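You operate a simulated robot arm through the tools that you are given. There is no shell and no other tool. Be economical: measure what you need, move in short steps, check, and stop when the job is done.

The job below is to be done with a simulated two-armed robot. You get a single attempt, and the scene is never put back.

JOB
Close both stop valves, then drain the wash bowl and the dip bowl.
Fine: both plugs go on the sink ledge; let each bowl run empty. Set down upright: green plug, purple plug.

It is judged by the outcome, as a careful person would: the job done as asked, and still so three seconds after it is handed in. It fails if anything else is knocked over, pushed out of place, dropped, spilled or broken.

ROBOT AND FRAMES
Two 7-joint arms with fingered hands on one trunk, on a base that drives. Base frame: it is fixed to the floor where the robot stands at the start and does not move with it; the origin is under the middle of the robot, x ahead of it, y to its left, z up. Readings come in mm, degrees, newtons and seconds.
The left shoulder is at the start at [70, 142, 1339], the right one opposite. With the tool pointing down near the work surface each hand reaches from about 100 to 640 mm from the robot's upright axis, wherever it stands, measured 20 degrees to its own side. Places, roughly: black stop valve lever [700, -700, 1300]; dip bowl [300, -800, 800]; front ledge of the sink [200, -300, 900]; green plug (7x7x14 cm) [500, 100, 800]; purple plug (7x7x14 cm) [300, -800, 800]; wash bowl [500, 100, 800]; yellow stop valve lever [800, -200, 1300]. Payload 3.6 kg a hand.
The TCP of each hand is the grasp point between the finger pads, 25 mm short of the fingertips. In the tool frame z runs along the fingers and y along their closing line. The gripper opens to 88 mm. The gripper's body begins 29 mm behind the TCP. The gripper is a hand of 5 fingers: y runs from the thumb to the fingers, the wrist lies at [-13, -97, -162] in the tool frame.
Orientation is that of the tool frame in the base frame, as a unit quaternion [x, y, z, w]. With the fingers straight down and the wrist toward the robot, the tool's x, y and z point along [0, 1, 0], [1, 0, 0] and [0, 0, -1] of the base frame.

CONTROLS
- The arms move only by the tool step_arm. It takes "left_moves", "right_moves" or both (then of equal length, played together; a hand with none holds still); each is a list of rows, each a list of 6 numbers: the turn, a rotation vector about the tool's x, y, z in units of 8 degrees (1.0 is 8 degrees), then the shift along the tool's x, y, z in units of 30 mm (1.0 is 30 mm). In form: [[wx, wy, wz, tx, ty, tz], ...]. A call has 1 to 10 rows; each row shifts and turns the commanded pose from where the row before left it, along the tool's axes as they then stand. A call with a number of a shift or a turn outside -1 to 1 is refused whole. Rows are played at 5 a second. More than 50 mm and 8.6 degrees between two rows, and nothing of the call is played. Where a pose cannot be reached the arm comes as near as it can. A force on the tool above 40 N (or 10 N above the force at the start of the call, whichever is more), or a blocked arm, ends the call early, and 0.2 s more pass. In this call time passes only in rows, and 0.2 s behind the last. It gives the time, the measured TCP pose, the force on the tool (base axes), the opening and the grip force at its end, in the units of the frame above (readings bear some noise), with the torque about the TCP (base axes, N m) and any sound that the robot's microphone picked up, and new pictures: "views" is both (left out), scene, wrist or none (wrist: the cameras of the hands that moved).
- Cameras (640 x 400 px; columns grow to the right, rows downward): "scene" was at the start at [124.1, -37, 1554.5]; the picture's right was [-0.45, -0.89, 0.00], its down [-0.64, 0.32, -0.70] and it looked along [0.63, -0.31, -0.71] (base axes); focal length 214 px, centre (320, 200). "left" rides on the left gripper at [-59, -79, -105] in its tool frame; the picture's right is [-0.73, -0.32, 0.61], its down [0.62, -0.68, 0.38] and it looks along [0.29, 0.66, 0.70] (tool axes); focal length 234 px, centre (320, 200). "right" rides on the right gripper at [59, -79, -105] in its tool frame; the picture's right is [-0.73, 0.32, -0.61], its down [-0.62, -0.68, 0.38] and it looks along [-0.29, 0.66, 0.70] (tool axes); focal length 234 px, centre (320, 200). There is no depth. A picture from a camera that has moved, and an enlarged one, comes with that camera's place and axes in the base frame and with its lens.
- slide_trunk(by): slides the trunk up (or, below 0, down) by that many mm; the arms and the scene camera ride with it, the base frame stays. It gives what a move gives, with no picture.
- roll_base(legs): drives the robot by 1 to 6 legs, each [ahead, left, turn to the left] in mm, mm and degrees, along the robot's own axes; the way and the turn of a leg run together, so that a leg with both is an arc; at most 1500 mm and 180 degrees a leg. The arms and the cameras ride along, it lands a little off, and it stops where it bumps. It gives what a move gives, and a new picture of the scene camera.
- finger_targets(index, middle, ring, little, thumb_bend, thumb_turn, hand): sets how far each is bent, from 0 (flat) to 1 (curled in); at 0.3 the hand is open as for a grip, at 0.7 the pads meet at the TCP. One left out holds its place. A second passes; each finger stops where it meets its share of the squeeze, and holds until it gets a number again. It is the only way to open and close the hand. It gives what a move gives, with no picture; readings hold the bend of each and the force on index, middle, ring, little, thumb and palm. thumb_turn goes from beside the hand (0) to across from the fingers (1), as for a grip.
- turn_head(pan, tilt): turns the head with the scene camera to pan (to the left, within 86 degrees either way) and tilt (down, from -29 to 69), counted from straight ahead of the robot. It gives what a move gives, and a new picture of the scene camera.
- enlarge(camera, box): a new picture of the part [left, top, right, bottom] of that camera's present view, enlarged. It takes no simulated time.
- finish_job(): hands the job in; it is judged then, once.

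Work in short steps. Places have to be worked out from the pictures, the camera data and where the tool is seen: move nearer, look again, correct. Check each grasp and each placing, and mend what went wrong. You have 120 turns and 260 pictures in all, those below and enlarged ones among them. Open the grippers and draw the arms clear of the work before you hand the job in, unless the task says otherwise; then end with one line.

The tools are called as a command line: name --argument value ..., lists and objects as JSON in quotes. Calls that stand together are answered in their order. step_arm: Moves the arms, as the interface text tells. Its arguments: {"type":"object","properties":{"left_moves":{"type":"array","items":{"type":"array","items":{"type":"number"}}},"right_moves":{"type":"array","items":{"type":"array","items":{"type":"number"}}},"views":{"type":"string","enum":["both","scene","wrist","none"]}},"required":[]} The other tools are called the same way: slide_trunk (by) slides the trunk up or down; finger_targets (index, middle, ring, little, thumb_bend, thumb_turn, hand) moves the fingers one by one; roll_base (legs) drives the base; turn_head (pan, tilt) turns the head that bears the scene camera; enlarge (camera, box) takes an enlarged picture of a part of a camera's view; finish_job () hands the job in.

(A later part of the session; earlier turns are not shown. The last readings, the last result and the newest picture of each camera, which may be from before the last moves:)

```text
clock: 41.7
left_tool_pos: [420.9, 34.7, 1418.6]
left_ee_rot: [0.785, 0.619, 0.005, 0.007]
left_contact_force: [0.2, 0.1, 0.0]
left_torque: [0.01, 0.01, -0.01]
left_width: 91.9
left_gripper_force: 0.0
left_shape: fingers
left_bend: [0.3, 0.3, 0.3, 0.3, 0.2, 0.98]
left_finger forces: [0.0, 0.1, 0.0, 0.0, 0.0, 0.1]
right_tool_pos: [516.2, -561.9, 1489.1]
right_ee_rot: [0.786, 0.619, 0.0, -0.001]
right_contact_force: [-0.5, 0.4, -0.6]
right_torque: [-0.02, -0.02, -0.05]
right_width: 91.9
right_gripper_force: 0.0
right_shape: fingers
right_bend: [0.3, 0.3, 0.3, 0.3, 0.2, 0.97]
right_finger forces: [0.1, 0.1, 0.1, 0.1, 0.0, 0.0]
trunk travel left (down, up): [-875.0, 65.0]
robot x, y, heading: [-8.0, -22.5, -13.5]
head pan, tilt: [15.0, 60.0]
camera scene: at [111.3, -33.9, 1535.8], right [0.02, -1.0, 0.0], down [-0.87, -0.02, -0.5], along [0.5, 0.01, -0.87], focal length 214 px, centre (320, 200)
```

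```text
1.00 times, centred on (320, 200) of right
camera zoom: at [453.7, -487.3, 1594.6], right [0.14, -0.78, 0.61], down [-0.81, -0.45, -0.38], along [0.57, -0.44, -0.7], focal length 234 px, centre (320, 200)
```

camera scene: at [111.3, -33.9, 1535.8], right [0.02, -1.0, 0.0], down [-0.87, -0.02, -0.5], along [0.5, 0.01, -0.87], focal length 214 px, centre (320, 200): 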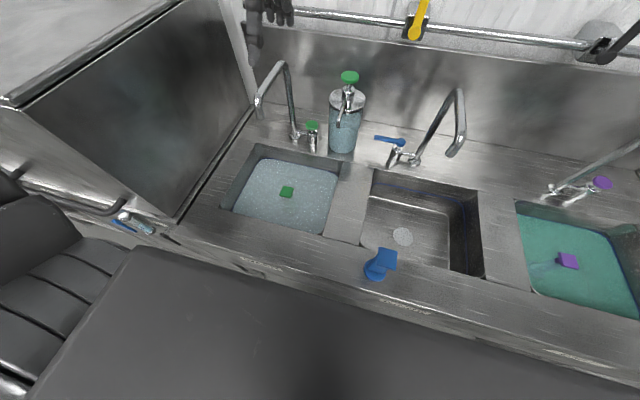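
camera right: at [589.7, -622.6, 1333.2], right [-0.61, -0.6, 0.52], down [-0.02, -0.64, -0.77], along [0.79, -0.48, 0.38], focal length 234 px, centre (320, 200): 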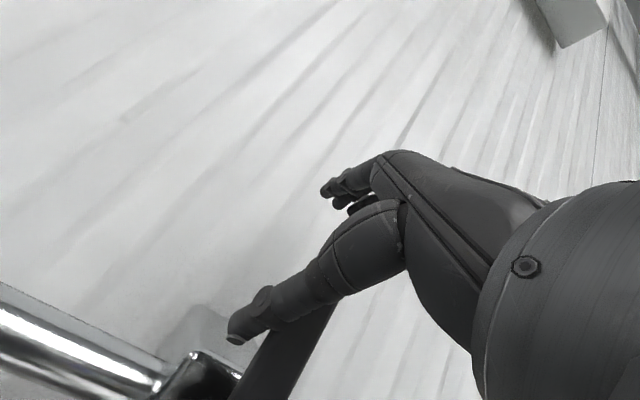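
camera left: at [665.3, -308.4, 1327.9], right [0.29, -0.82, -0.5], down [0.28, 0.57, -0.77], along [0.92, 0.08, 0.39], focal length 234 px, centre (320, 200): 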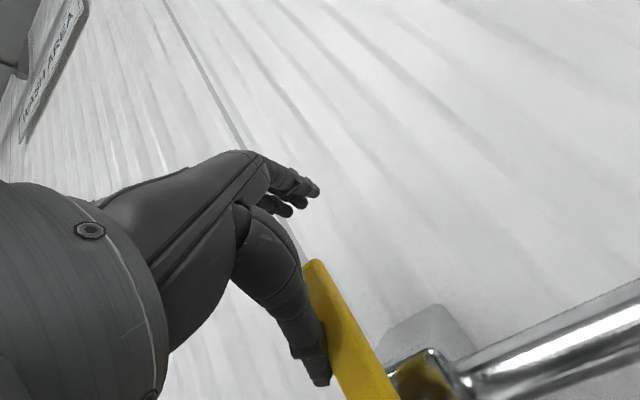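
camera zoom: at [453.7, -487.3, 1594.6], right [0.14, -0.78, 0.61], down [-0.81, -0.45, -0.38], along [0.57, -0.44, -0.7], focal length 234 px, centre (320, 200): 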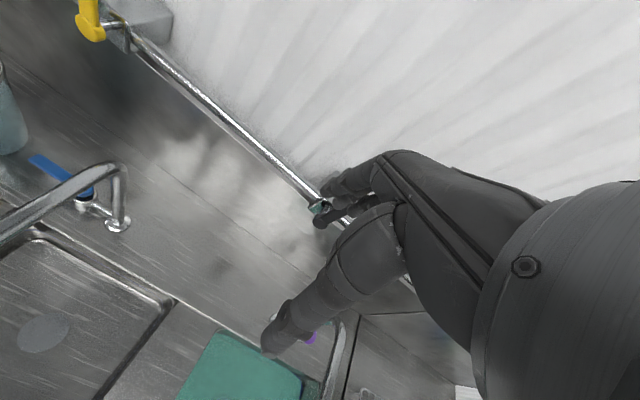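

Plug = 7 cm disc, square stem, ~42 mm square plate aligned with the sink. Green plate top ≈(549,103,830). Lower the left hand toward it, staying above the rim.

step_arm --left_moves '[[0, 0, 0, 0.32, 0.36, 1], [0, 0, 0, 0.32, 0.36, 1], [0, 0, 0, 0.32, 0.36, 1], [0, 0, 0, 0.32, 0.36, 1], [0, 0, 0, 0.32, 0.36, 1], [0, 0, 0, 0.32, 0.36, 1], [0, 0, 0, 0.32, 0.36, 1], [0, 0, 0, 0.32, 0.36, 1], [0, 0, 0, 0.32, 0.36, 1], [0, 0, 0, 0.32, 0.36, 1]]'

finger_targets --hand "left" --thumb_bend 0.3

```text
clock: 43.9
left_tool_pos: [548.6, 88.2, 1123.0]
left_ee_rot: [0.787, 0.617, 0.01, 0.006]
left_contact_force: [-10.0, -20.1, 15.6]
left_torque: [1.47, -0.94, -0.22]
left_width: 91.9
left_gripper_force: 11.6
left_shape: fingers
left_bend: [0.3, 0.3, 0.3, 0.3, 0.2, 0.98]
left_finger forces: [0.1, 0.0, 0.0, 23.4, 0.0, 0.0]
right_tool_pos: [506.8, -576.3, 1487.6]
right_ee_rot: [0.786, 0.618, 0.006, -0.002]
right_contact_force: [0.4, -0.9, -0.2]
right_torque: [0.06, 0.0, 0.03]
right_width: 92.0
right_gripper_force: 0.1
right_shape: fingers
right_bend: [0.3, 0.3, 0.3, 0.3, 0.2, 0.97]
right_finger forces: [0.0, 0.0, 0.0, 0.0, 0.0, 0.0]
trunk travel left (down, up): [-875.0, 65.0]
robot x, y, heading: [-4.5, -25.5, -13.6]
head pan, tilt: [15.0, 60.0]
camera scene: at [102.5, -48.9, 1536.4], right [0.02, -1.0, -0.01], down [-0.86, -0.02, -0.51], along [0.5, 0.02, -0.86], focal length 214 px, centre (320, 200)
camera left: at [455.1, 49.8, 1226.1], right [-0.47, -0.63, -0.62], down [-0.5, 0.77, -0.39], along [0.72, 0.13, -0.68], focal length 234 px, centre (320, 200)
```

scene: 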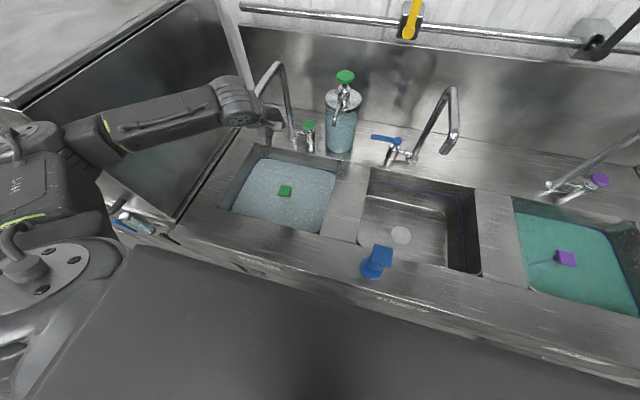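
left: 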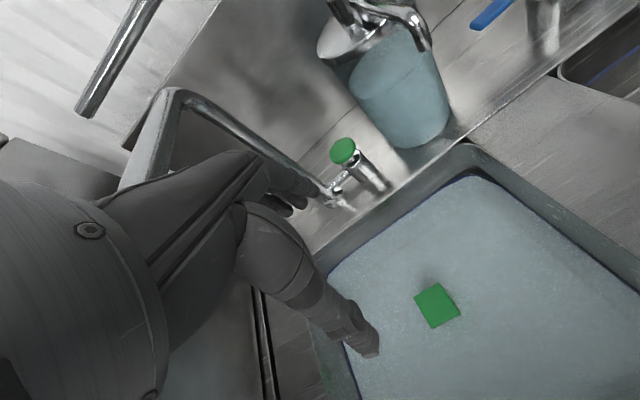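

```text
clock: 44.2
left_tool_pos: [549.4, 88.0, 1122.5]
left_ee_rot: [0.792, 0.611, 0.006, 0.012]
left_contact_force: [-13.3, -25.0, 10.5]
left_torque: [1.57, -0.92, -0.23]
left_width: 85.3
left_gripper_force: 14.3
left_shape: fingers
left_bend: [0.3, 0.3, 0.3, 0.3, 0.3, 0.98]
left_finger forces: [0.0, 0.0, 0.0, 29.1, 0.0, 0.0]
right_tool_pos: [509.4, -568.9, 1488.4]
right_ee_rot: [0.787, 0.617, 0.003, 0.0]
right_contact_force: [-0.3, -0.5, -0.3]
right_torque: [-0.01, 0.01, -0.01]
right_width: 92.0
right_gripper_force: 0.0
right_shape: fingers
right_bend: [0.3, 0.3, 0.3, 0.3, 0.2, 0.97]
right_finger forces: [0.0, 0.1, 0.0, 0.0, 0.1, 0.0]
trunk travel left (down, up): [-875.0, 65.0]
robot x, y, heading: [-5.4, -25.2, -13.7]
head pan, tilt: [15.0, 60.0]
stopped (left hand): the force on the tool passed its limit (the readings are from after the stop); the commanded pose is now the measured one
```

The little finger has met the faucet spout. Back away right and up at once.

step_arm --left_moves '[[0, 0, 0, -0.6, -0.3, -0.4], [0, 0, 0, -0.8, -0.8, -1], [0, 0, 0, -0.8, -0.8, -1]]'

turn_head --pan 30 --tilt 45

```text
clock: 45.0
left_tool_pos: [476.1, 44.0, 1195.1]
left_ee_rot: [0.788, 0.616, 0.006, 0.008]
left_contact_force: [0.3, -0.3, 0.1]
left_torque: [0.01, -0.03, -0.01]
left_width: 85.2
left_gripper_force: 0.1
left_shape: fingers
left_bend: [0.3, 0.3, 0.3, 0.3, 0.3, 0.98]
left_finger forces: [0.0, 0.0, 0.1, 0.0, 0.0, 0.0]
right_tool_pos: [513.8, -567.7, 1487.6]
right_ee_rot: [0.786, 0.619, 0.001, -0.001]
right_contact_force: [0.0, 0.1, 0.2]
right_torque: [0.01, -0.04, 0.03]
right_width: 92.0
right_gripper_force: 0.0
right_shape: fingers
right_bend: [0.3, 0.3, 0.3, 0.3, 0.2, 0.97]
right_finger forces: [0.1, 0.0, 0.0, 0.0, 0.1, 0.0]
trunk travel left (down, up): [-875.0, 65.0]
robot x, y, heading: [-4.5, -25.0, -13.8]
head pan, tilt: [15.0, 60.0]
camera scene: at [108.2, -39.7, 1535.8], right [0.02, -1.0, 0.0], down [-0.86, -0.02, -0.5], along [0.5, 0.01, -0.87], focal length 214 px, centre (320, 200)
camera left: at [384.0, 6.2, 1297.6], right [-0.48, -0.63, -0.61], down [-0.5, 0.77, -0.4], along [0.72, 0.12, -0.68], focal length 234 px, centre (320, 200)
```

scene: 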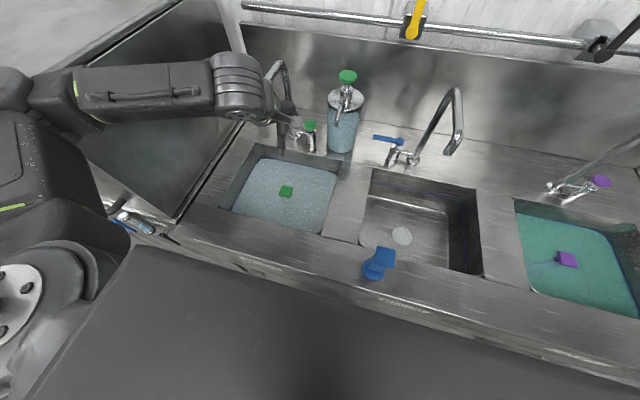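
left: 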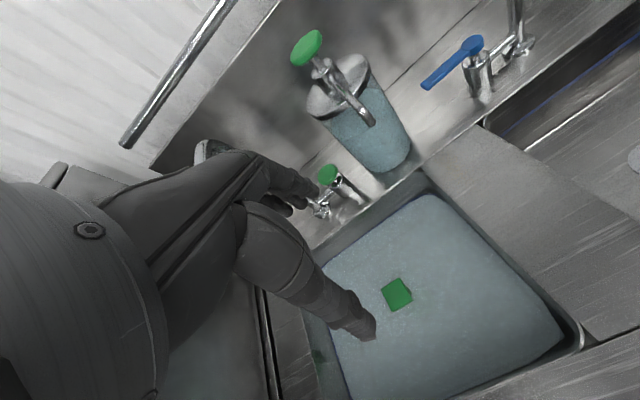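

```text
clock: 45.7
left_tool_pos: [480.3, 46.6, 1193.4]
left_ee_rot: [0.789, 0.614, 0.004, 0.009]
left_contact_force: [-0.4, 0.5, 0.3]
left_torque: [0.01, -0.03, -0.01]
left_width: 85.2
left_gripper_force: 0.0
left_shape: fingers
left_bend: [0.3, 0.3, 0.3, 0.3, 0.3, 0.98]
left_finger forces: [0.1, 0.1, 0.1, 0.0, 0.0, 0.0]
right_tool_pos: [516.8, -564.5, 1488.4]
right_ee_rot: [0.786, 0.618, 0.0, 0.0]
right_contact_force: [0.8, -0.3, 0.6]
right_torque: [-0.04, 0.0, 0.03]
right_width: 91.6
right_gripper_force: 0.0
right_shape: fingers
right_bend: [0.3, 0.3, 0.3, 0.3, 0.2, 0.97]
right_finger forces: [0.0, 0.0, 0.1, 0.0, 0.0, 0.0]
trunk travel left (down, up): [-875.0, 65.0]
robot x, y, heading: [-5.5, -24.1, -13.7]
head pan, tilt: [30.0, 45.0]
camera scene: at [122.6, -14.5, 1555.1], right [0.28, -0.96, 0.0], down [-0.68, -0.2, -0.71], along [0.68, 0.2, -0.71], focal length 214 px, centre (320, 200)
```

scene: 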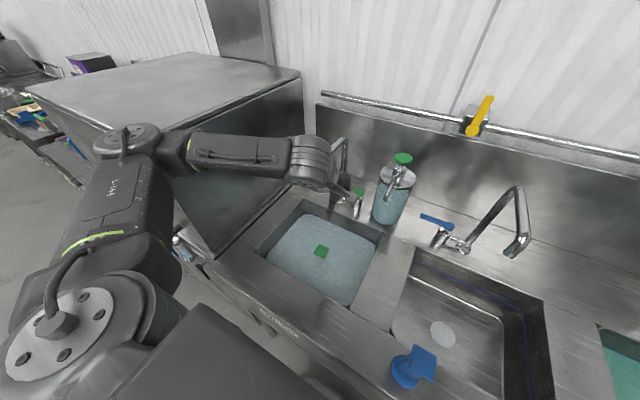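

Spout tip works out at ≈(602,154,1143), i.e. left‑behind above the plug. I'll descend here (right and in front of it) to z≈960, beneath the spout, then slide to the plug.

step_arm --left_moves '[[0, 0, 0, 0, -0.2, 1], [0, 0, 0, 0, 0, 1], [0, 0, 0, 0, 0, 1], [0, 0, 0, 0, 0, 1], [0, 0, 0, 0, 0, 1], [0, 0, 0, 0, 0, 1], [0, 0, 0, 0, 0, 1], [0, 0, 0, 0, 0, 0.7]]'

```text
clock: 47.5
left_tool_pos: [478.9, 46.3, 960.0]
left_ee_rot: [0.788, 0.615, 0.004, 0.01]
left_contact_force: [0.4, -0.5, 0.3]
left_torque: [0.0, 0.01, -0.03]
left_width: 84.9
left_gripper_force: 0.2
left_shape: fingers
left_bend: [0.3, 0.3, 0.3, 0.3, 0.3, 0.98]
left_finger forces: [0.1, 0.0, 0.1, 0.0, 0.0, 0.0]
right_tool_pos: [515.7, -563.5, 1488.1]
right_ee_rot: [0.786, 0.619, -0.001, 0.0]
right_contact_force: [-0.4, 0.1, 0.1]
right_torque: [0.01, 0.01, 0.0]
right_width: 92.3
right_gripper_force: 0.1
right_shape: fingers
right_bend: [0.3, 0.3, 0.3, 0.3, 0.2, 0.97]
right_finger forces: [0.1, 0.0, 0.0, 0.1, 0.0, 0.0]
trunk travel left (down, up): [-875.0, 65.0]
robot x, y, heading: [-1.9, -21.8, -13.6]
head pan, tilt: [30.0, 45.0]
camera scene: at [122.3, -14.2, 1555.2], right [0.28, -0.96, 0.0], down [-0.68, -0.2, -0.71], along [0.68, 0.2, -0.71], focal length 214 px, centre (320, 200)
camera left: at [386.3, 10.3, 1062.3], right [-0.48, -0.63, -0.61], down [-0.5, 0.77, -0.4], along [0.72, 0.12, -0.68], focal length 234 px, centre (320, 200)
```

scene: 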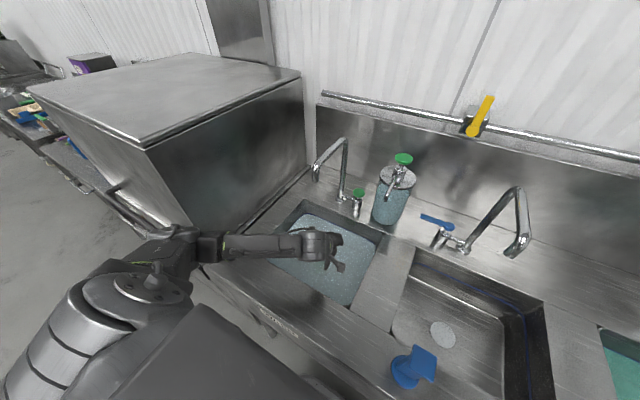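
left: 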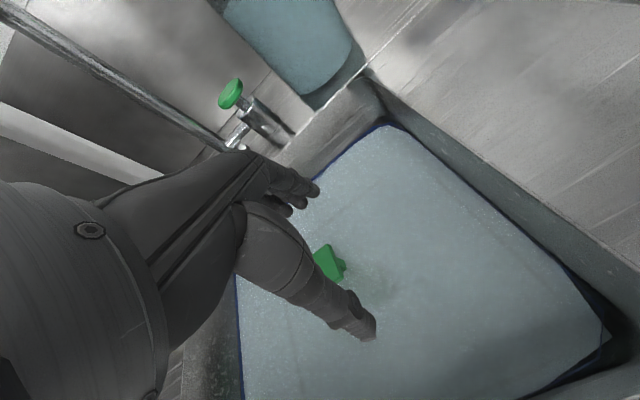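

Faucet undisturbed. Slide over the plug: 70 mm left, 55 mm ahead.

step_arm --left_moves '[[0, 0, 0, 0.78, 0.61, 0], [0, 0, 0, 0.78, 0.61, 0], [0, 0, 0, 0.78, 0.61, 0], [0, 0, 0, 0, 0, 1], [0, 0, 0, 0, 0, 1]]'

enlarge --camera "scene" --box '[280, 190, 380, 300]'

```text
clock: 48.7
left_tool_pos: [550.6, 99.9, 898.1]
left_ee_rot: [0.788, 0.615, 0.004, 0.01]
left_contact_force: [-0.1, -0.1, -0.1]
left_torque: [0.01, 0.03, 0.01]
left_width: 85.2
left_gripper_force: 0.0
left_shape: fingers
left_bend: [0.3, 0.3, 0.3, 0.3, 0.3, 0.98]
left_finger forces: [0.1, 0.0, 0.1, 0.0, 0.1, 0.0]
right_tool_pos: [516.6, -565.8, 1487.7]
right_ee_rot: [0.786, 0.618, 0.0, 0.001]
right_contact_force: [0.2, -0.3, -0.1]
right_torque: [0.01, 0.02, 0.0]
right_width: 91.9
right_gripper_force: 0.1
right_shape: fingers
right_bend: [0.3, 0.3, 0.3, 0.3, 0.2, 0.97]
right_finger forces: [0.0, 0.0, 0.1, 0.0, 0.0, 0.1]
trunk travel left (down, up): [-875.0, 65.0]
robot x, y, heading: [-3.9, -26.9, -13.6]
head pan, tilt: [30.0, 45.0]
camera scene: at [122.3, -14.5, 1555.2], right [0.28, -0.96, 0.0], down [-0.68, -0.2, -0.71], along [0.68, 0.2, -0.71], focal length 214 px, centre (320, 200)
camera left: at [458.3, 63.5, 1002.1], right [-0.48, -0.63, -0.61], down [-0.5, 0.77, -0.4], along [0.72, 0.11, -0.68], focal length 234 px, centre (320, 200)
```

scene: 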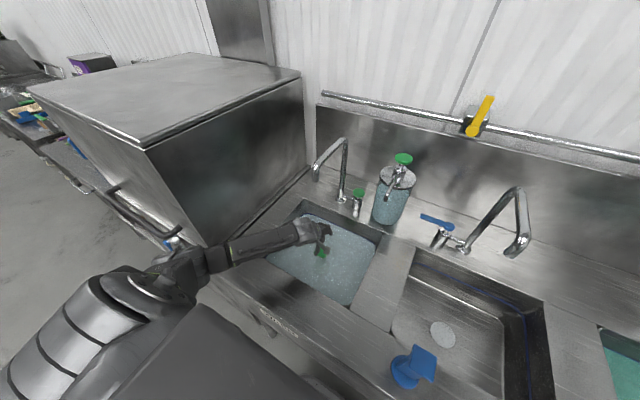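
left: 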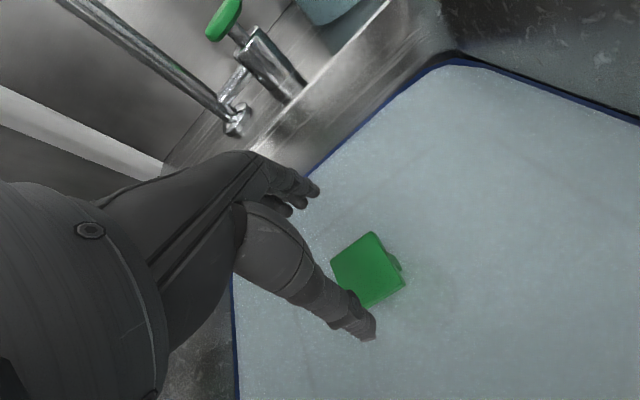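

```text
3.64 times, centred on (330, 245) of scene
camera zoom: at [122.3, -14.5, 1555.2], right [0.28, -0.96, 0.0], down [-0.68, -0.2, -0.71], along [0.68, 0.2, -0.71], focal length 780 px, centre (284, 36)
```

zoom: 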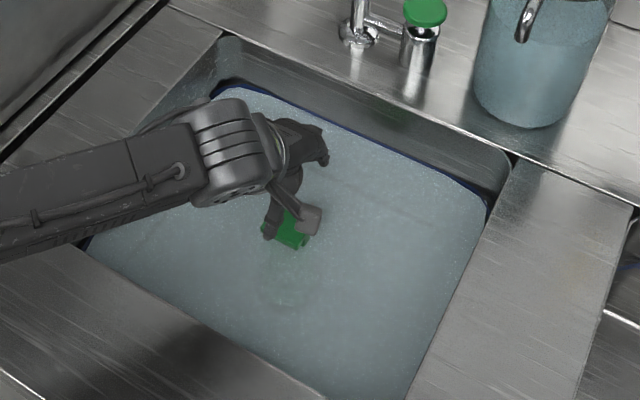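

Plate centre reads (545,102); TCP (551,100). Nudge back 5 mm and descend to plate level.

step_arm --left_moves '[[0, 0, 0, 0.05, -0.15, 0.8], [0, 0, 0, 0, 0, 0.8], [0, 0, 0, 0, 0, 0.8]]'

enlarge --camera "left" --box '[240, 140, 480, 380]'

```text
clock: 49.5
left_tool_pos: [546.9, 103.1, 828.4]
left_ee_rot: [0.789, 0.614, 0.005, 0.008]
left_contact_force: [-0.5, -0.1, -0.1]
left_torque: [0.02, 0.0, 0.03]
left_width: 85.3
left_gripper_force: 0.1
left_shape: fingers
left_bend: [0.3, 0.3, 0.3, 0.3, 0.3, 0.98]
left_finger forces: [0.0, 0.0, 0.0, 0.0, 0.0, 0.1]
right_tool_pos: [516.0, -564.5, 1487.5]
right_ee_rot: [0.786, 0.618, 0.0, 0.0]
right_contact_force: [0.4, 0.2, -0.2]
right_torque: [-0.02, -0.01, 0.01]
right_width: 92.1
right_gripper_force: 0.0
right_shape: fingers
right_bend: [0.3, 0.3, 0.3, 0.3, 0.2, 0.97]
right_finger forces: [0.0, 0.0, 0.1, 0.1, 0.0, 0.0]
trunk travel left (down, up): [-875.0, 65.0]
robot x, y, heading: [-8.1, -24.9, -13.4]
head pan, tilt: [30.0, 45.0]
camera scene: at [122.6, -14.5, 1555.2], right [0.28, -0.96, 0.0], down [-0.68, -0.2, -0.71], along [0.68, 0.2, -0.71], focal length 214 px, centre (320, 200)
camera left: at [455.0, 66.0, 931.5], right [-0.48, -0.63, -0.61], down [-0.5, 0.77, -0.4], along [0.72, 0.12, -0.68], focal length 234 px, centre (320, 200)
```

scene: 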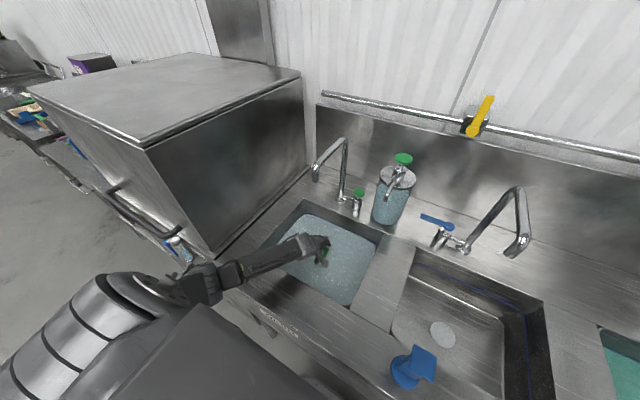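
left: 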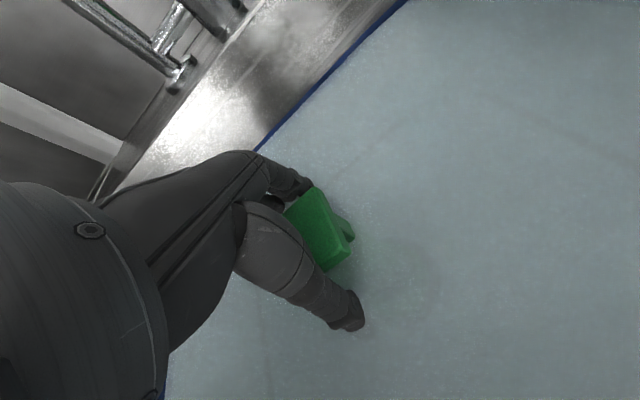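

```text
1.67 times, centred on (360, 260) of left
camera zoom: at [455.0, 66.0, 931.5], right [-0.48, -0.63, -0.61], down [-0.5, 0.77, -0.4], along [0.72, 0.12, -0.68], focal length 390 px, centre (253, 100)
```

zoom: 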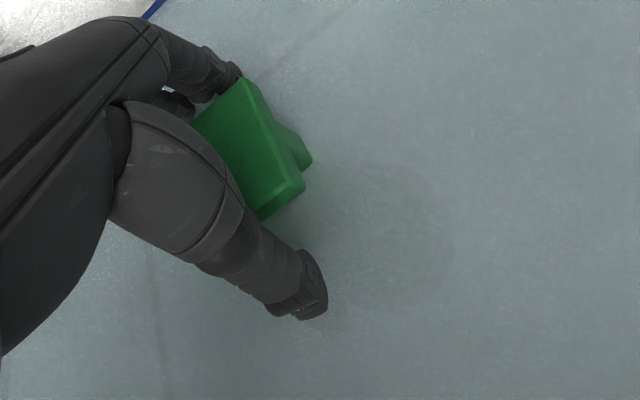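

The plate sits between thumb and fingers at TCP height. Lower 8 mm more and close.

step_arm --left_moves '[[0, 0, 0, -0.1, 0, 0.3]]' --views "none"

finger_targets --hand "left" --index 0.7 --middle 0.7 --ring 0.7 --little 0.7 --thumb_bend 0.7

enlarge --camera "left" --box '[240, 140, 480, 380]'

```text
clock: 49.9
left_tool_pos: [547.1, 98.5, 819.8]
left_ee_rot: [0.788, 0.615, 0.005, 0.009]
left_contact_force: [-1.3, 0.9, 1.8]
left_torque: [-0.02, 0.03, 0.0]
left_width: 85.6
left_gripper_force: 0.9
left_shape: fingers
left_bend: [0.3, 0.3, 0.3, 0.3, 0.29, 0.98]
left_finger forces: [0.1, 0.0, 0.1, 0.0, 1.6, 0.1]
right_tool_pos: [514.8, -563.5, 1489.5]
right_ee_rot: [0.786, 0.619, 0.0, 0.0]
right_contact_force: [-0.3, 1.1, -0.4]
right_torque: [-0.01, 0.0, 0.0]
right_width: 92.0
right_gripper_force: 0.1
right_shape: fingers
right_bend: [0.3, 0.3, 0.3, 0.3, 0.2, 0.97]
right_finger forces: [0.0, 0.1, 0.0, 0.0, 0.1, 0.1]
trunk travel left (down, up): [-875.0, 65.0]
robot x, y, heading: [-4.4, -23.2, -13.7]
head pan, tilt: [30.0, 45.0]
```

```text
clock: 50.9
left_tool_pos: [547.2, 98.7, 818.4]
left_ee_rot: [0.788, 0.615, 0.004, 0.009]
left_contact_force: [0.3, 1.7, 1.8]
left_torque: [-0.02, -0.05, 0.01]
left_width: 26.0
left_gripper_force: 28.2
left_shape: fingers
left_bend: [0.55, 0.68, 0.68, 0.7, 0.67, 0.97]
left_finger forces: [23.8, 1.4, 2.7, 0.0, 28.7, 0.1]
right_tool_pos: [515.6, -563.2, 1489.8]
right_ee_rot: [0.786, 0.618, 0.0, 0.0]
right_contact_force: [-0.4, -0.3, -0.3]
right_torque: [-0.02, -0.01, 0.02]
right_width: 91.7
right_gripper_force: 0.1
right_shape: fingers
right_bend: [0.3, 0.3, 0.3, 0.3, 0.2, 0.97]
right_finger forces: [0.0, 0.0, 0.0, 0.0, 0.0, 0.0]
trunk travel left (down, up): [-875.0, 65.0]
robot x, y, heading: [-4.3, -20.8, -13.6]
head pan, tilt: [30.0, 45.0]
```

```text
1.67 times, centred on (360, 260) of left
camera zoom: at [454.0, 62.3, 922.5], right [-0.48, -0.63, -0.61], down [-0.5, 0.77, -0.4], along [0.72, 0.11, -0.68], focal length 390 px, centre (253, 100)
```

zoom: 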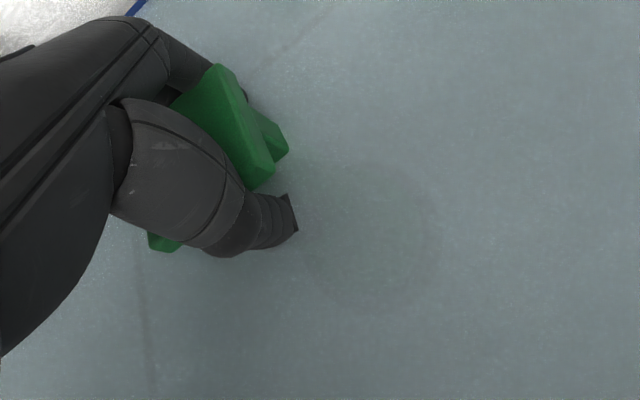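

Pinch of ~28 N on the stem under the plate. Lift slowly 40 mm and check.

step_arm --left_moves '[[0, 0, 0, 0, 0, -0.4], [0, 0, 0, 0, 0, -0.5], [0, 0, 0, 0, 0, -0.5]]' --views "wrist"

```text
clock: 51.7
left_tool_pos: [548.0, 99.0, 862.0]
left_ee_rot: [0.788, 0.615, 0.004, 0.009]
left_contact_force: [-0.1, 0.0, -1.6]
left_torque: [0.01, 0.02, -0.01]
left_width: 26.2
left_gripper_force: 27.6
left_shape: fingers
left_bend: [0.55, 0.68, 0.68, 0.7, 0.67, 0.96]
left_finger forces: [23.4, 1.2, 2.7, 0.1, 27.7, 0.0]
right_tool_pos: [515.0, -564.3, 1488.1]
right_ee_rot: [0.786, 0.619, 0.0, 0.0]
right_contact_force: [-0.2, 0.1, 0.2]
right_torque: [0.02, 0.0, 0.0]
right_width: 92.1
right_gripper_force: 0.0
right_shape: fingers
right_bend: [0.3, 0.3, 0.3, 0.3, 0.2, 0.97]
right_finger forces: [0.0, 0.0, 0.1, 0.0, 0.0, 0.1]
trunk travel left (down, up): [-875.0, 65.0]
robot x, y, heading: [-8.8, -27.4, -13.8]
head pan, tilt: [30.0, 45.0]
camera left: at [454.5, 62.8, 965.1], right [-0.48, -0.63, -0.61], down [-0.5, 0.77, -0.4], along [0.72, 0.11, -0.68], focal length 234 px, centre (320, 200)
```

left: 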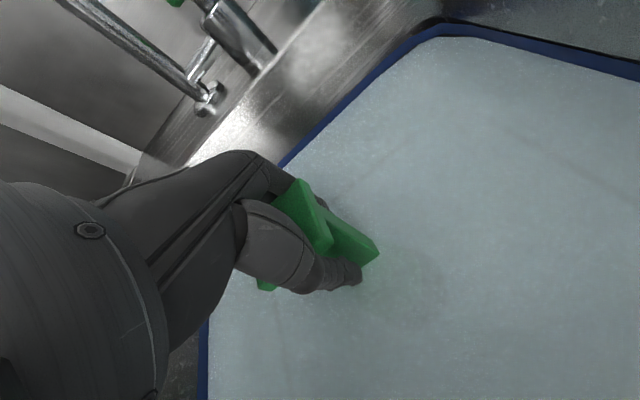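

Plug is out and the level is already dropping. Move it right/forward clear of the spout, then up over the rim.

step_arm --left_moves '[[0, 0, 0, -0.78, -0.61, -0.8], [0, 0, 0, -0.78, -0.61, -0.9], [0, 0, 0, -0.78, -0.61, -0.9], [0, 0, 0, 0, 0, -1], [0, 0, 0, 0, 0, -1], [0, 0, 0, 0, 0, -1], [0, 0, 0, 0, 0, -1]]'

```text
clock: 53.3
left_tool_pos: [471.2, 46.7, 1058.7]
left_ee_rot: [0.788, 0.616, 0.003, 0.008]
left_contact_force: [-0.4, 0.5, -1.9]
left_torque: [-0.01, -0.03, 0.01]
left_width: 25.4
left_gripper_force: 25.8
left_shape: fingers
left_bend: [0.56, 0.68, 0.68, 0.7, 0.67, 0.96]
left_finger forces: [21.9, 1.1, 2.3, 0.0, 25.8, 0.1]
right_tool_pos: [515.9, -563.9, 1488.2]
right_ee_rot: [0.786, 0.618, 0.0, 0.001]
right_contact_force: [-0.7, -0.2, 0.8]
right_torque: [0.01, -0.02, 0.03]
right_width: 91.8
right_gripper_force: 0.1
right_shape: fingers
right_bend: [0.3, 0.3, 0.3, 0.3, 0.2, 0.97]
right_finger forces: [0.0, 0.0, 0.0, 0.0, 0.0, 0.1]
trunk travel left (down, up): [-875.0, 65.0]
robot x, y, heading: [-6.2, -22.2, -13.5]
head pan, tilt: [30.0, 45.0]
camera scene: at [122.3, -15.0, 1555.1], right [0.28, -0.96, 0.0], down [-0.68, -0.2, -0.71], along [0.68, 0.2, -0.71], focal length 214 px, centre (320, 200)
camera left: at [377.5, 9.3, 1163.3], right [-0.48, -0.63, -0.61], down [-0.5, 0.77, -0.4], along [0.72, 0.12, -0.69], focal length 234 px, centre (320, 200)
```

scene: 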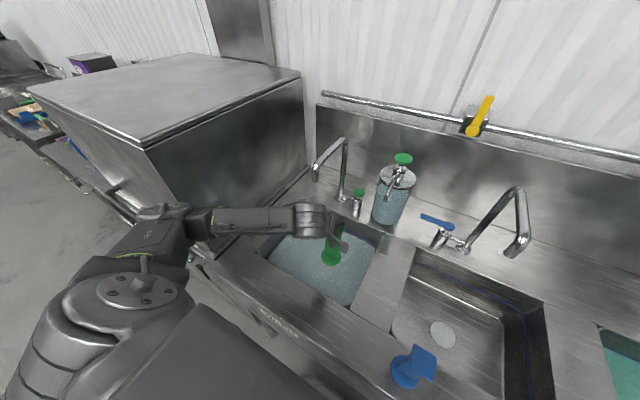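
left: 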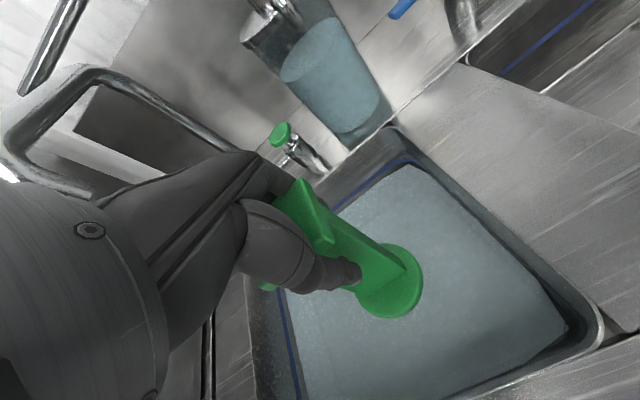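

Held upright with its base ~30 mm above the rim. Carry it straight back ~170 mm over the ledge.

step_arm --left_moves '[[0, 0, 0, 0, -0.8, -0.2], [0, 0, 0, 0, -0.9, 0], [0, 0, 0, 0, -0.9, 0], [0, 0, 0, 0, -0.9, 0], [0, 0, 0, 0, -0.9, 0], [0, 0, 0, 0, -0.9, 0]]'

turn_head --pan 15 --tilt 67

```text
clock: 54.7
left_tool_pos: [376.1, 65.3, 1018.5]
left_ee_rot: [0.788, 0.615, 0.004, 0.009]
left_contact_force: [-0.8, -0.8, -1.8]
left_torque: [-0.01, 0.01, -0.02]
left_width: 25.4
left_gripper_force: 25.0
left_shape: fingers
left_bend: [0.56, 0.69, 0.68, 0.7, 0.67, 0.96]
left_finger forces: [21.6, 1.1, 2.3, 0.0, 25.4, 0.0]
left hand out of reach, approached as far as the arm can: row 3, 4, 5, 6
right_tool_pos: [515.7, -563.9, 1487.7]
right_ee_rot: [0.786, 0.619, 0.0, 0.0]
right_contact_force: [0.1, -0.8, 0.5]
right_torque: [-0.03, 0.02, -0.01]
right_width: 92.0
right_gripper_force: 0.0
right_shape: fingers
right_bend: [0.3, 0.3, 0.3, 0.3, 0.2, 0.97]
right_finger forces: [0.0, 0.1, 0.0, 0.0, 0.0, 0.0]
trunk travel left (down, up): [-875.0, 65.0]
robot x, y, heading: [-4.4, -23.7, -13.8]
head pan, tilt: [30.0, 45.0]
camera scene: at [121.9, -14.0, 1555.2], right [0.28, -0.96, 0.0], down [-0.68, -0.2, -0.71], along [0.68, 0.2, -0.71], focal length 214 px, centre (320, 200)
camera left: at [282.3, 28.7, 1122.5], right [-0.48, -0.63, -0.61], down [-0.5, 0.77, -0.4], along [0.72, 0.11, -0.68], focal length 234 px, centre (320, 200)
```

scene: 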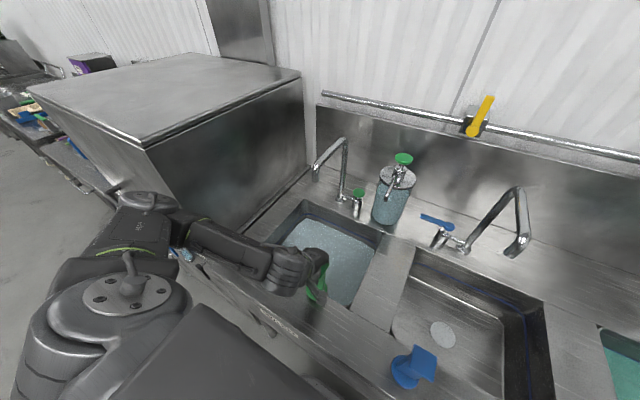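
left: 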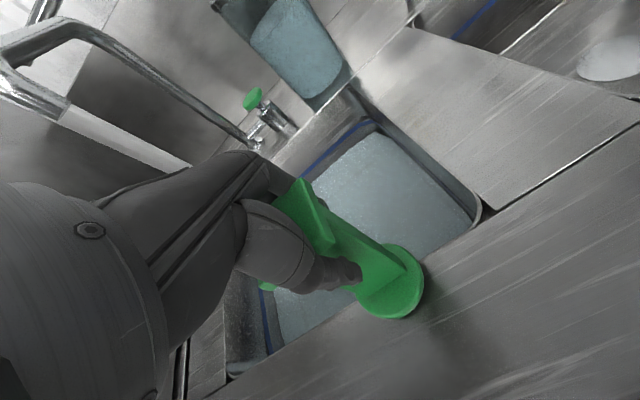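

```text
clock: 55.6
left_tool_pos: [376.1, 64.2, 1019.2]
left_ee_rot: [0.788, 0.615, 0.004, 0.01]
left_contact_force: [0.5, 0.2, -2.2]
left_torque: [-0.02, -0.03, 0.02]
left_width: 25.6
left_gripper_force: 25.0
left_shape: fingers
left_bend: [0.56, 0.69, 0.68, 0.7, 0.67, 0.96]
left_finger forces: [21.7, 1.1, 2.3, 0.0, 25.3, 0.0]
right_tool_pos: [515.3, -564.3, 1488.1]
right_ee_rot: [0.786, 0.618, 0.0, 0.0]
right_contact_force: [0.7, -0.5, -0.1]
right_torque: [-0.01, 0.02, -0.04]
right_width: 92.0
right_gripper_force: 0.2
right_shape: fingers
right_bend: [0.3, 0.3, 0.3, 0.3, 0.2, 0.97]
right_finger forces: [0.0, 0.1, 0.0, 0.1, 0.1, 0.0]
trunk travel left (down, up): [-875.0, 65.0]
robot x, y, heading: [-5.9, -23.8, -13.6]
head pan, tilt: [15.0, 67.0]
camera scene: at [102.8, -35.7, 1528.1], right [0.02, -1.0, 0.0], down [-0.92, -0.02, -0.39], along [0.39, 0.01, -0.92], focal length 214 px, centre (320, 200)
```

scene: 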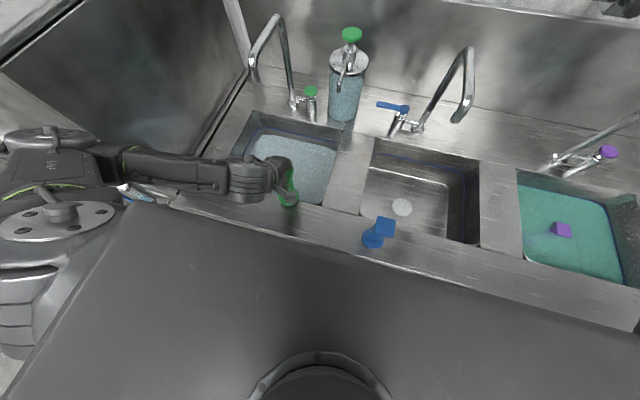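

The arm can't fold further (TCP at n≈350, need 284), and it sagged low. Raise it, then I'll back the base up instead.

step_arm --left_moves '[[0, 0, 0, 0, 0.3, -0.8], [0, 0, 0, 0, 0.2, -0.7]]' --views "wrist"

```text
clock: 56.2
left_tool_pos: [402.1, 57.0, 1056.0]
left_ee_rot: [0.789, 0.615, 0.004, 0.01]
left_contact_force: [0.1, -0.1, -1.9]
left_torque: [-0.03, -0.02, -0.02]
left_width: 25.2
left_gripper_force: 25.0
left_shape: fingers
left_bend: [0.56, 0.69, 0.68, 0.7, 0.67, 0.96]
left_finger forces: [21.5, 1.0, 2.2, 0.0, 25.2, 0.0]
left hand out of reach, approached as far as the arm can: row 1, 2
right_tool_pos: [515.6, -564.1, 1487.6]
right_ee_rot: [0.786, 0.618, 0.0, -0.001]
right_contact_force: [0.1, -0.6, -0.1]
right_torque: [0.03, -0.02, -0.03]
right_width: 91.7
right_gripper_force: 0.1
right_shape: fingers
right_bend: [0.3, 0.3, 0.3, 0.3, 0.2, 0.97]
right_finger forces: [0.0, 0.0, 0.0, 0.0, 0.1, 0.0]
trunk travel left (down, up): [-875.0, 65.0]
robot x, y, heading: [-4.9, -24.6, -13.8]
head pan, tilt: [15.0, 67.0]
camera left: at [309.5, 21.2, 1159.4], right [-0.48, -0.63, -0.61], down [-0.5, 0.77, -0.4], along [0.72, 0.12, -0.68], focal length 234 px, centre (320, 200)
```

left: 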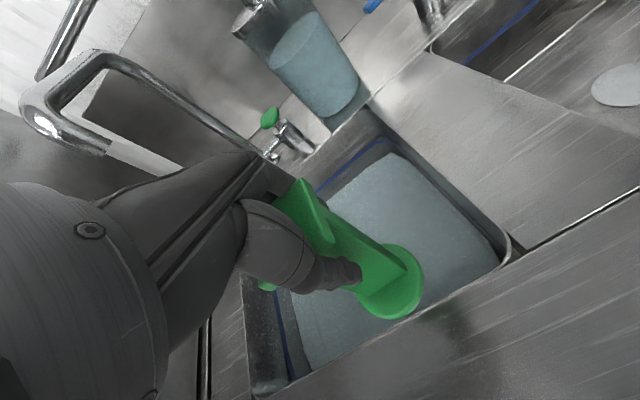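

Re-extend a little to a comfortable pose and read it, then drive back by the remainder.

step_arm --left_moves '[[0, 0, 0, 0, 1, 0], [0, 0, 0, 0, 0.7, 0]]' --views "none"

roll_base --legs '[[-90, 0, 0]]'

```text
clock: 56.8
left_tool_pos: [452.1, 46.0, 1055.4]
left_ee_rot: [0.789, 0.615, 0.003, 0.008]
left_contact_force: [0.7, -0.9, -2.1]
left_torque: [0.03, 0.0, 0.04]
left_width: 25.4
left_gripper_force: 25.0
left_shape: fingers
left_bend: [0.56, 0.69, 0.68, 0.7, 0.67, 0.96]
left_finger forces: [21.4, 1.1, 2.2, 0.0, 25.3, 0.0]
right_tool_pos: [517.2, -563.3, 1487.9]
right_ee_rot: [0.786, 0.619, 0.0, -0.001]
right_contact_force: [-0.3, -0.6, 0.2]
right_torque: [-0.01, -0.01, 0.0]
right_width: 91.6
right_gripper_force: 0.1
right_shape: fingers
right_bend: [0.3, 0.3, 0.3, 0.3, 0.2, 0.97]
right_finger forces: [0.0, 0.0, 0.0, 0.1, 0.0, 0.0]
trunk travel left (down, up): [-875.0, 65.0]
robot x, y, heading: [-6.7, -23.1, -13.7]
head pan, tilt: [15.0, 67.0]
```

```text
clock: 57.9
left_tool_pos: [370.6, 65.6, 1054.3]
left_ee_rot: [0.788, 0.615, 0.002, 0.007]
left_contact_force: [0.9, -0.1, -1.6]
left_torque: [-0.01, 0.02, -0.01]
left_width: 25.3
left_gripper_force: 25.1
left_shape: fingers
left_bend: [0.56, 0.69, 0.68, 0.7, 0.67, 0.96]
left_finger forces: [21.3, 1.3, 2.3, 0.1, 25.2, 0.0]
right_tool_pos: [435.8, -545.7, 1485.8]
right_ee_rot: [0.787, 0.617, -0.002, -0.003]
right_contact_force: [1.0, -0.6, 0.7]
right_torque: [0.01, 0.04, 0.01]
right_width: 91.8
right_gripper_force: 0.0
right_shape: fingers
right_bend: [0.3, 0.3, 0.3, 0.3, 0.2, 0.97]
right_finger forces: [0.0, 0.0, 0.0, 0.0, 0.1, 0.0]
trunk travel left (down, up): [-875.0, 65.0]
robot x, y, heading: [-90.8, -2.7, -13.9]
head pan, tilt: [15.0, 67.0]
camera scene: at [22.6, -16.5, 1527.5], right [0.02, -1.0, 0.0], down [-0.92, -0.02, -0.39], along [0.39, 0.01, -0.92], focal length 214 px, centre (320, 200)
```

scene: 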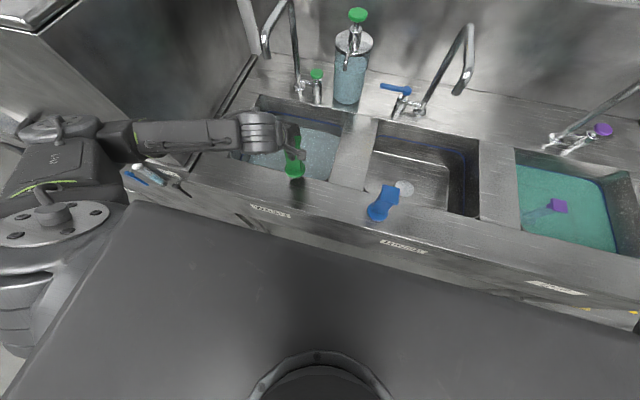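

TCP at n≈345; 60 mm more back puts the plug over the middle of the ledge.

roll_base --legs '[[-61, 0, 0]]'

enlarge --camera "scene" --box '[220, 130, 420, 250]'

enlarge --camera "left" --box '[0, 0, 640, 400]'

```text
clock: 58.9
left_tool_pos: [313.3, 77.9, 1055.1]
left_ee_rot: [0.788, 0.616, 0.002, 0.006]
left_contact_force: [0.9, -1.0, -2.3]
left_torque: [-0.01, 0.02, -0.01]
left_width: 25.5
left_gripper_force: 25.3
left_shape: fingers
left_bend: [0.56, 0.69, 0.68, 0.7, 0.67, 0.96]
left_finger forces: [21.4, 1.2, 2.3, 0.1, 25.2, 0.1]
right_tool_pos: [380.7, -531.1, 1483.7]
right_ee_rot: [0.786, 0.619, -0.002, -0.003]
right_contact_force: [0.0, -0.5, -0.6]
right_torque: [0.0, 0.03, -0.03]
right_width: 91.8
right_gripper_force: 0.1
right_shape: fingers
right_bend: [0.3, 0.3, 0.3, 0.3, 0.2, 0.97]
right_finger forces: [0.0, 0.0, 0.1, 0.0, 0.1, 0.0]
trunk travel left (down, up): [-875.0, 65.0]
robot x, y, heading: [-152.9, 11.9, -13.8]
head pan, tilt: [15.0, 67.0]
camera scene: at [-32.9, -2.9, 1527.2], right [0.02, -1.0, 0.0], down [-0.92, -0.02, -0.38], along [0.38, 0.01, -0.92], focal length 214 px, centre (320, 200)
```

scene: 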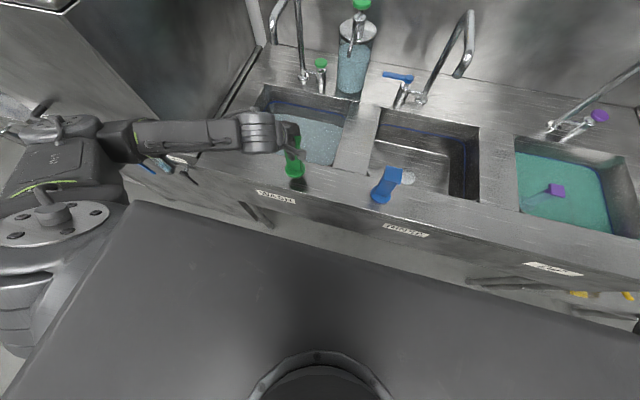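

```text
3.20 times, centred on (320, 190) of scene
camera zoom: at [-32.9, -2.9, 1527.2], right [0.02, -1.0, 0.0], down [-0.92, -0.02, -0.38], along [0.38, 0.01, -0.92], focal length 686 px, centre (320, 232)
```

zoom: 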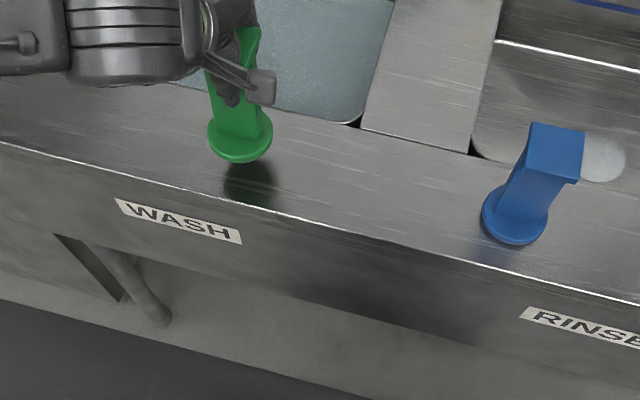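

```text
1.00 times, centred on (320, 200) of left
camera zoom: at [221.1, 42.5, 1157.5], right [-0.48, -0.63, -0.61], down [-0.5, 0.77, -0.39], along [0.72, 0.12, -0.69], focal length 234 px, centre (320, 200)
```

zoom: 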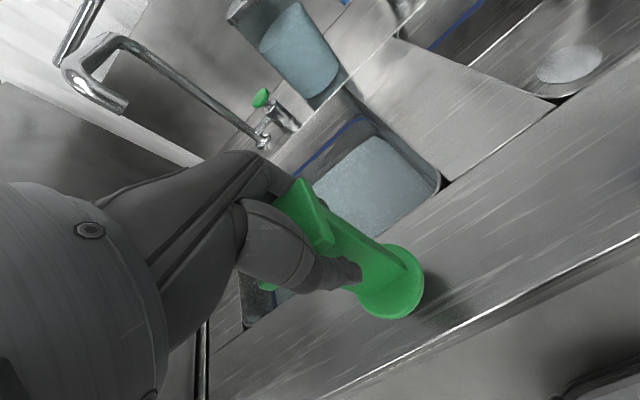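

The base is over the ledge middle (n≈278). Lower gently until contact.

step_arm --left_moves '[[0, 0, 0, 0, 0, 0.4], [0, 0, 0, 0, 0, 0.2], [0, 0, 0, 0, 0, 0.15], [0, 0, 0, 0, 0, 0.1]]' --views "none"

enlarge --camera "scene" --box '[240, 130, 340, 210]'

```text
clock: 59.9
left_tool_pos: [307.0, 81.0, 1031.6]
left_ee_rot: [0.789, 0.615, 0.004, 0.009]
left_contact_force: [-0.1, -0.2, -1.6]
left_torque: [-0.01, -0.05, 0.02]
left_width: 25.2
left_gripper_force: 25.0
left_shape: fingers
left_bend: [0.56, 0.69, 0.68, 0.7, 0.67, 0.96]
left_finger forces: [21.2, 1.2, 2.2, 0.1, 25.0, 0.1]
right_tool_pos: [370.2, -528.6, 1489.9]
right_ee_rot: [0.786, 0.618, 0.001, 0.0]
right_contact_force: [0.2, -1.1, 0.1]
right_torque: [0.03, -0.04, 0.03]
right_width: 91.9
right_gripper_force: 0.1
right_shape: fingers
right_bend: [0.3, 0.3, 0.3, 0.3, 0.2, 0.97]
right_finger forces: [0.0, 0.1, 0.1, 0.0, 0.0, 0.1]
trunk travel left (down, up): [-875.0, 65.0]
robot x, y, heading: [-150.9, 10.2, -13.7]
head pan, tilt: [15.0, 67.0]
```

```text
5.00 times, centred on (290, 170) of scene
camera zoom: at [-43.3, -0.1, 1528.1], right [0.02, -1.0, 0.0], down [-0.92, -0.02, -0.39], along [0.39, 0.01, -0.92], focal length 1072 px, centre (470, 350)
```

zoom: 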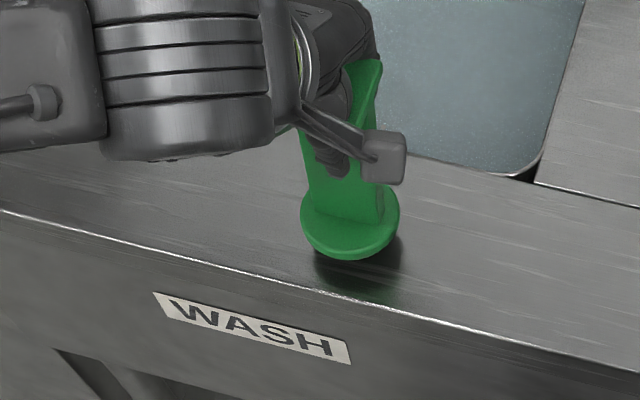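

About 10 mm left. Lower in 3 mm steps.

step_arm --left_moves '[[0, 0, 0, 0, 0, 0.12], [0, 0, 0, 0, 0, 0.1], [0, 0, 0, 0, 0, 0.1]]' --views "none"

enlarge --camera "scene" --box '[240, 130, 340, 210]'

```text
clock: 60.7
left_tool_pos: [308.8, 79.8, 1020.4]
left_ee_rot: [0.789, 0.615, 0.005, 0.009]
left_contact_force: [-0.1, 0.1, -1.8]
left_torque: [0.01, 0.0, -0.04]
left_width: 25.6
left_gripper_force: 25.0
left_shape: fingers
left_bend: [0.56, 0.69, 0.68, 0.7, 0.67, 0.96]
left_finger forces: [21.2, 1.1, 2.2, 0.0, 25.0, 0.0]
right_tool_pos: [371.3, -529.6, 1487.6]
right_ee_rot: [0.786, 0.618, 0.0, -0.001]
right_contact_force: [-0.2, 1.1, 0.6]
right_torque: [0.02, -0.01, -0.03]
right_width: 91.9
right_gripper_force: 0.0
right_shape: fingers
right_bend: [0.3, 0.3, 0.3, 0.3, 0.2, 0.97]
right_finger forces: [0.0, 0.1, 0.0, 0.0, 0.1, 0.0]
trunk travel left (down, up): [-875.0, 65.0]
robot x, y, heading: [-149.4, 12.1, -13.7]
head pan, tilt: [15.0, 67.0]
```

```text
5.00 times, centred on (290, 170) of scene
camera zoom: at [-41.5, -0.8, 1528.0], right [0.02, -1.0, 0.0], down [-0.92, -0.02, -0.39], along [0.39, 0.01, -0.92], focal length 1072 px, centre (470, 350)
```

zoom: 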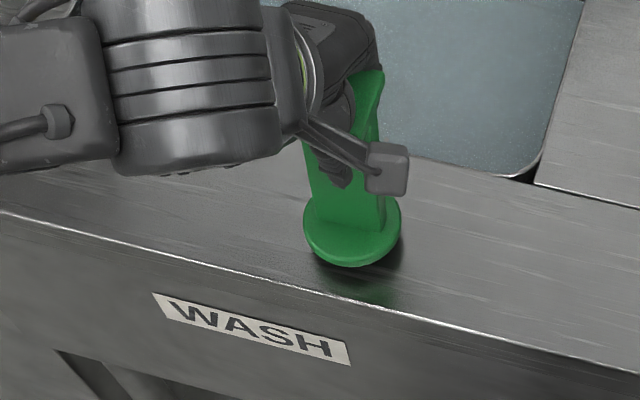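

step_arm --left_moves '[[0, 0, 0, 0, 0, 0.1], [0, 0, 0, 0, 0, 0.1], [0, 0, 0, 0, 0, 0.1]]' --views "none"

enlarge --camera "scene" --box '[240, 130, 340, 210]'

```text
clock: 61.5
left_tool_pos: [307.9, 81.3, 1013.5]
left_ee_rot: [0.788, 0.616, 0.004, 0.009]
left_contact_force: [-0.7, 0.3, -2.3]
left_torque: [-0.02, -0.03, 0.0]
left_width: 25.0
left_gripper_force: 24.6
left_shape: fingers
left_bend: [0.56, 0.69, 0.68, 0.7, 0.67, 0.96]
left_finger forces: [21.3, 1.1, 2.3, 0.1, 25.0, 0.0]
right_tool_pos: [371.5, -529.2, 1487.7]
right_ee_rot: [0.786, 0.618, -0.001, -0.001]
right_contact_force: [-0.6, 0.2, -0.4]
right_torque: [0.0, -0.03, 0.01]
right_width: 91.8
right_gripper_force: 0.1
right_shape: fingers
right_bend: [0.3, 0.3, 0.3, 0.3, 0.2, 0.97]
right_finger forces: [0.1, 0.0, 0.0, 0.0, 0.0, 0.1]
trunk travel left (down, up): [-875.0, 65.0]
robot x, y, heading: [-150.7, 9.6, -13.8]
head pan, tilt: [15.0, 67.0]
```

```text
5.00 times, centred on (290, 170) of scene
camera zoom: at [-42.1, -0.6, 1528.0], right [0.02, -1.0, 0.0], down [-0.92, -0.02, -0.39], along [0.39, 0.01, -0.92], focal length 1072 px, centre (470, 350)
```

zoom: 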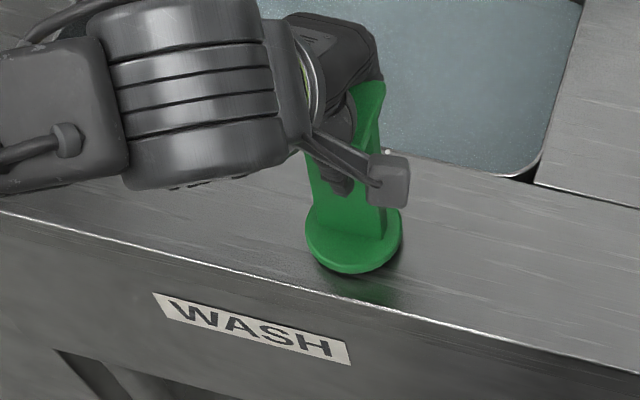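

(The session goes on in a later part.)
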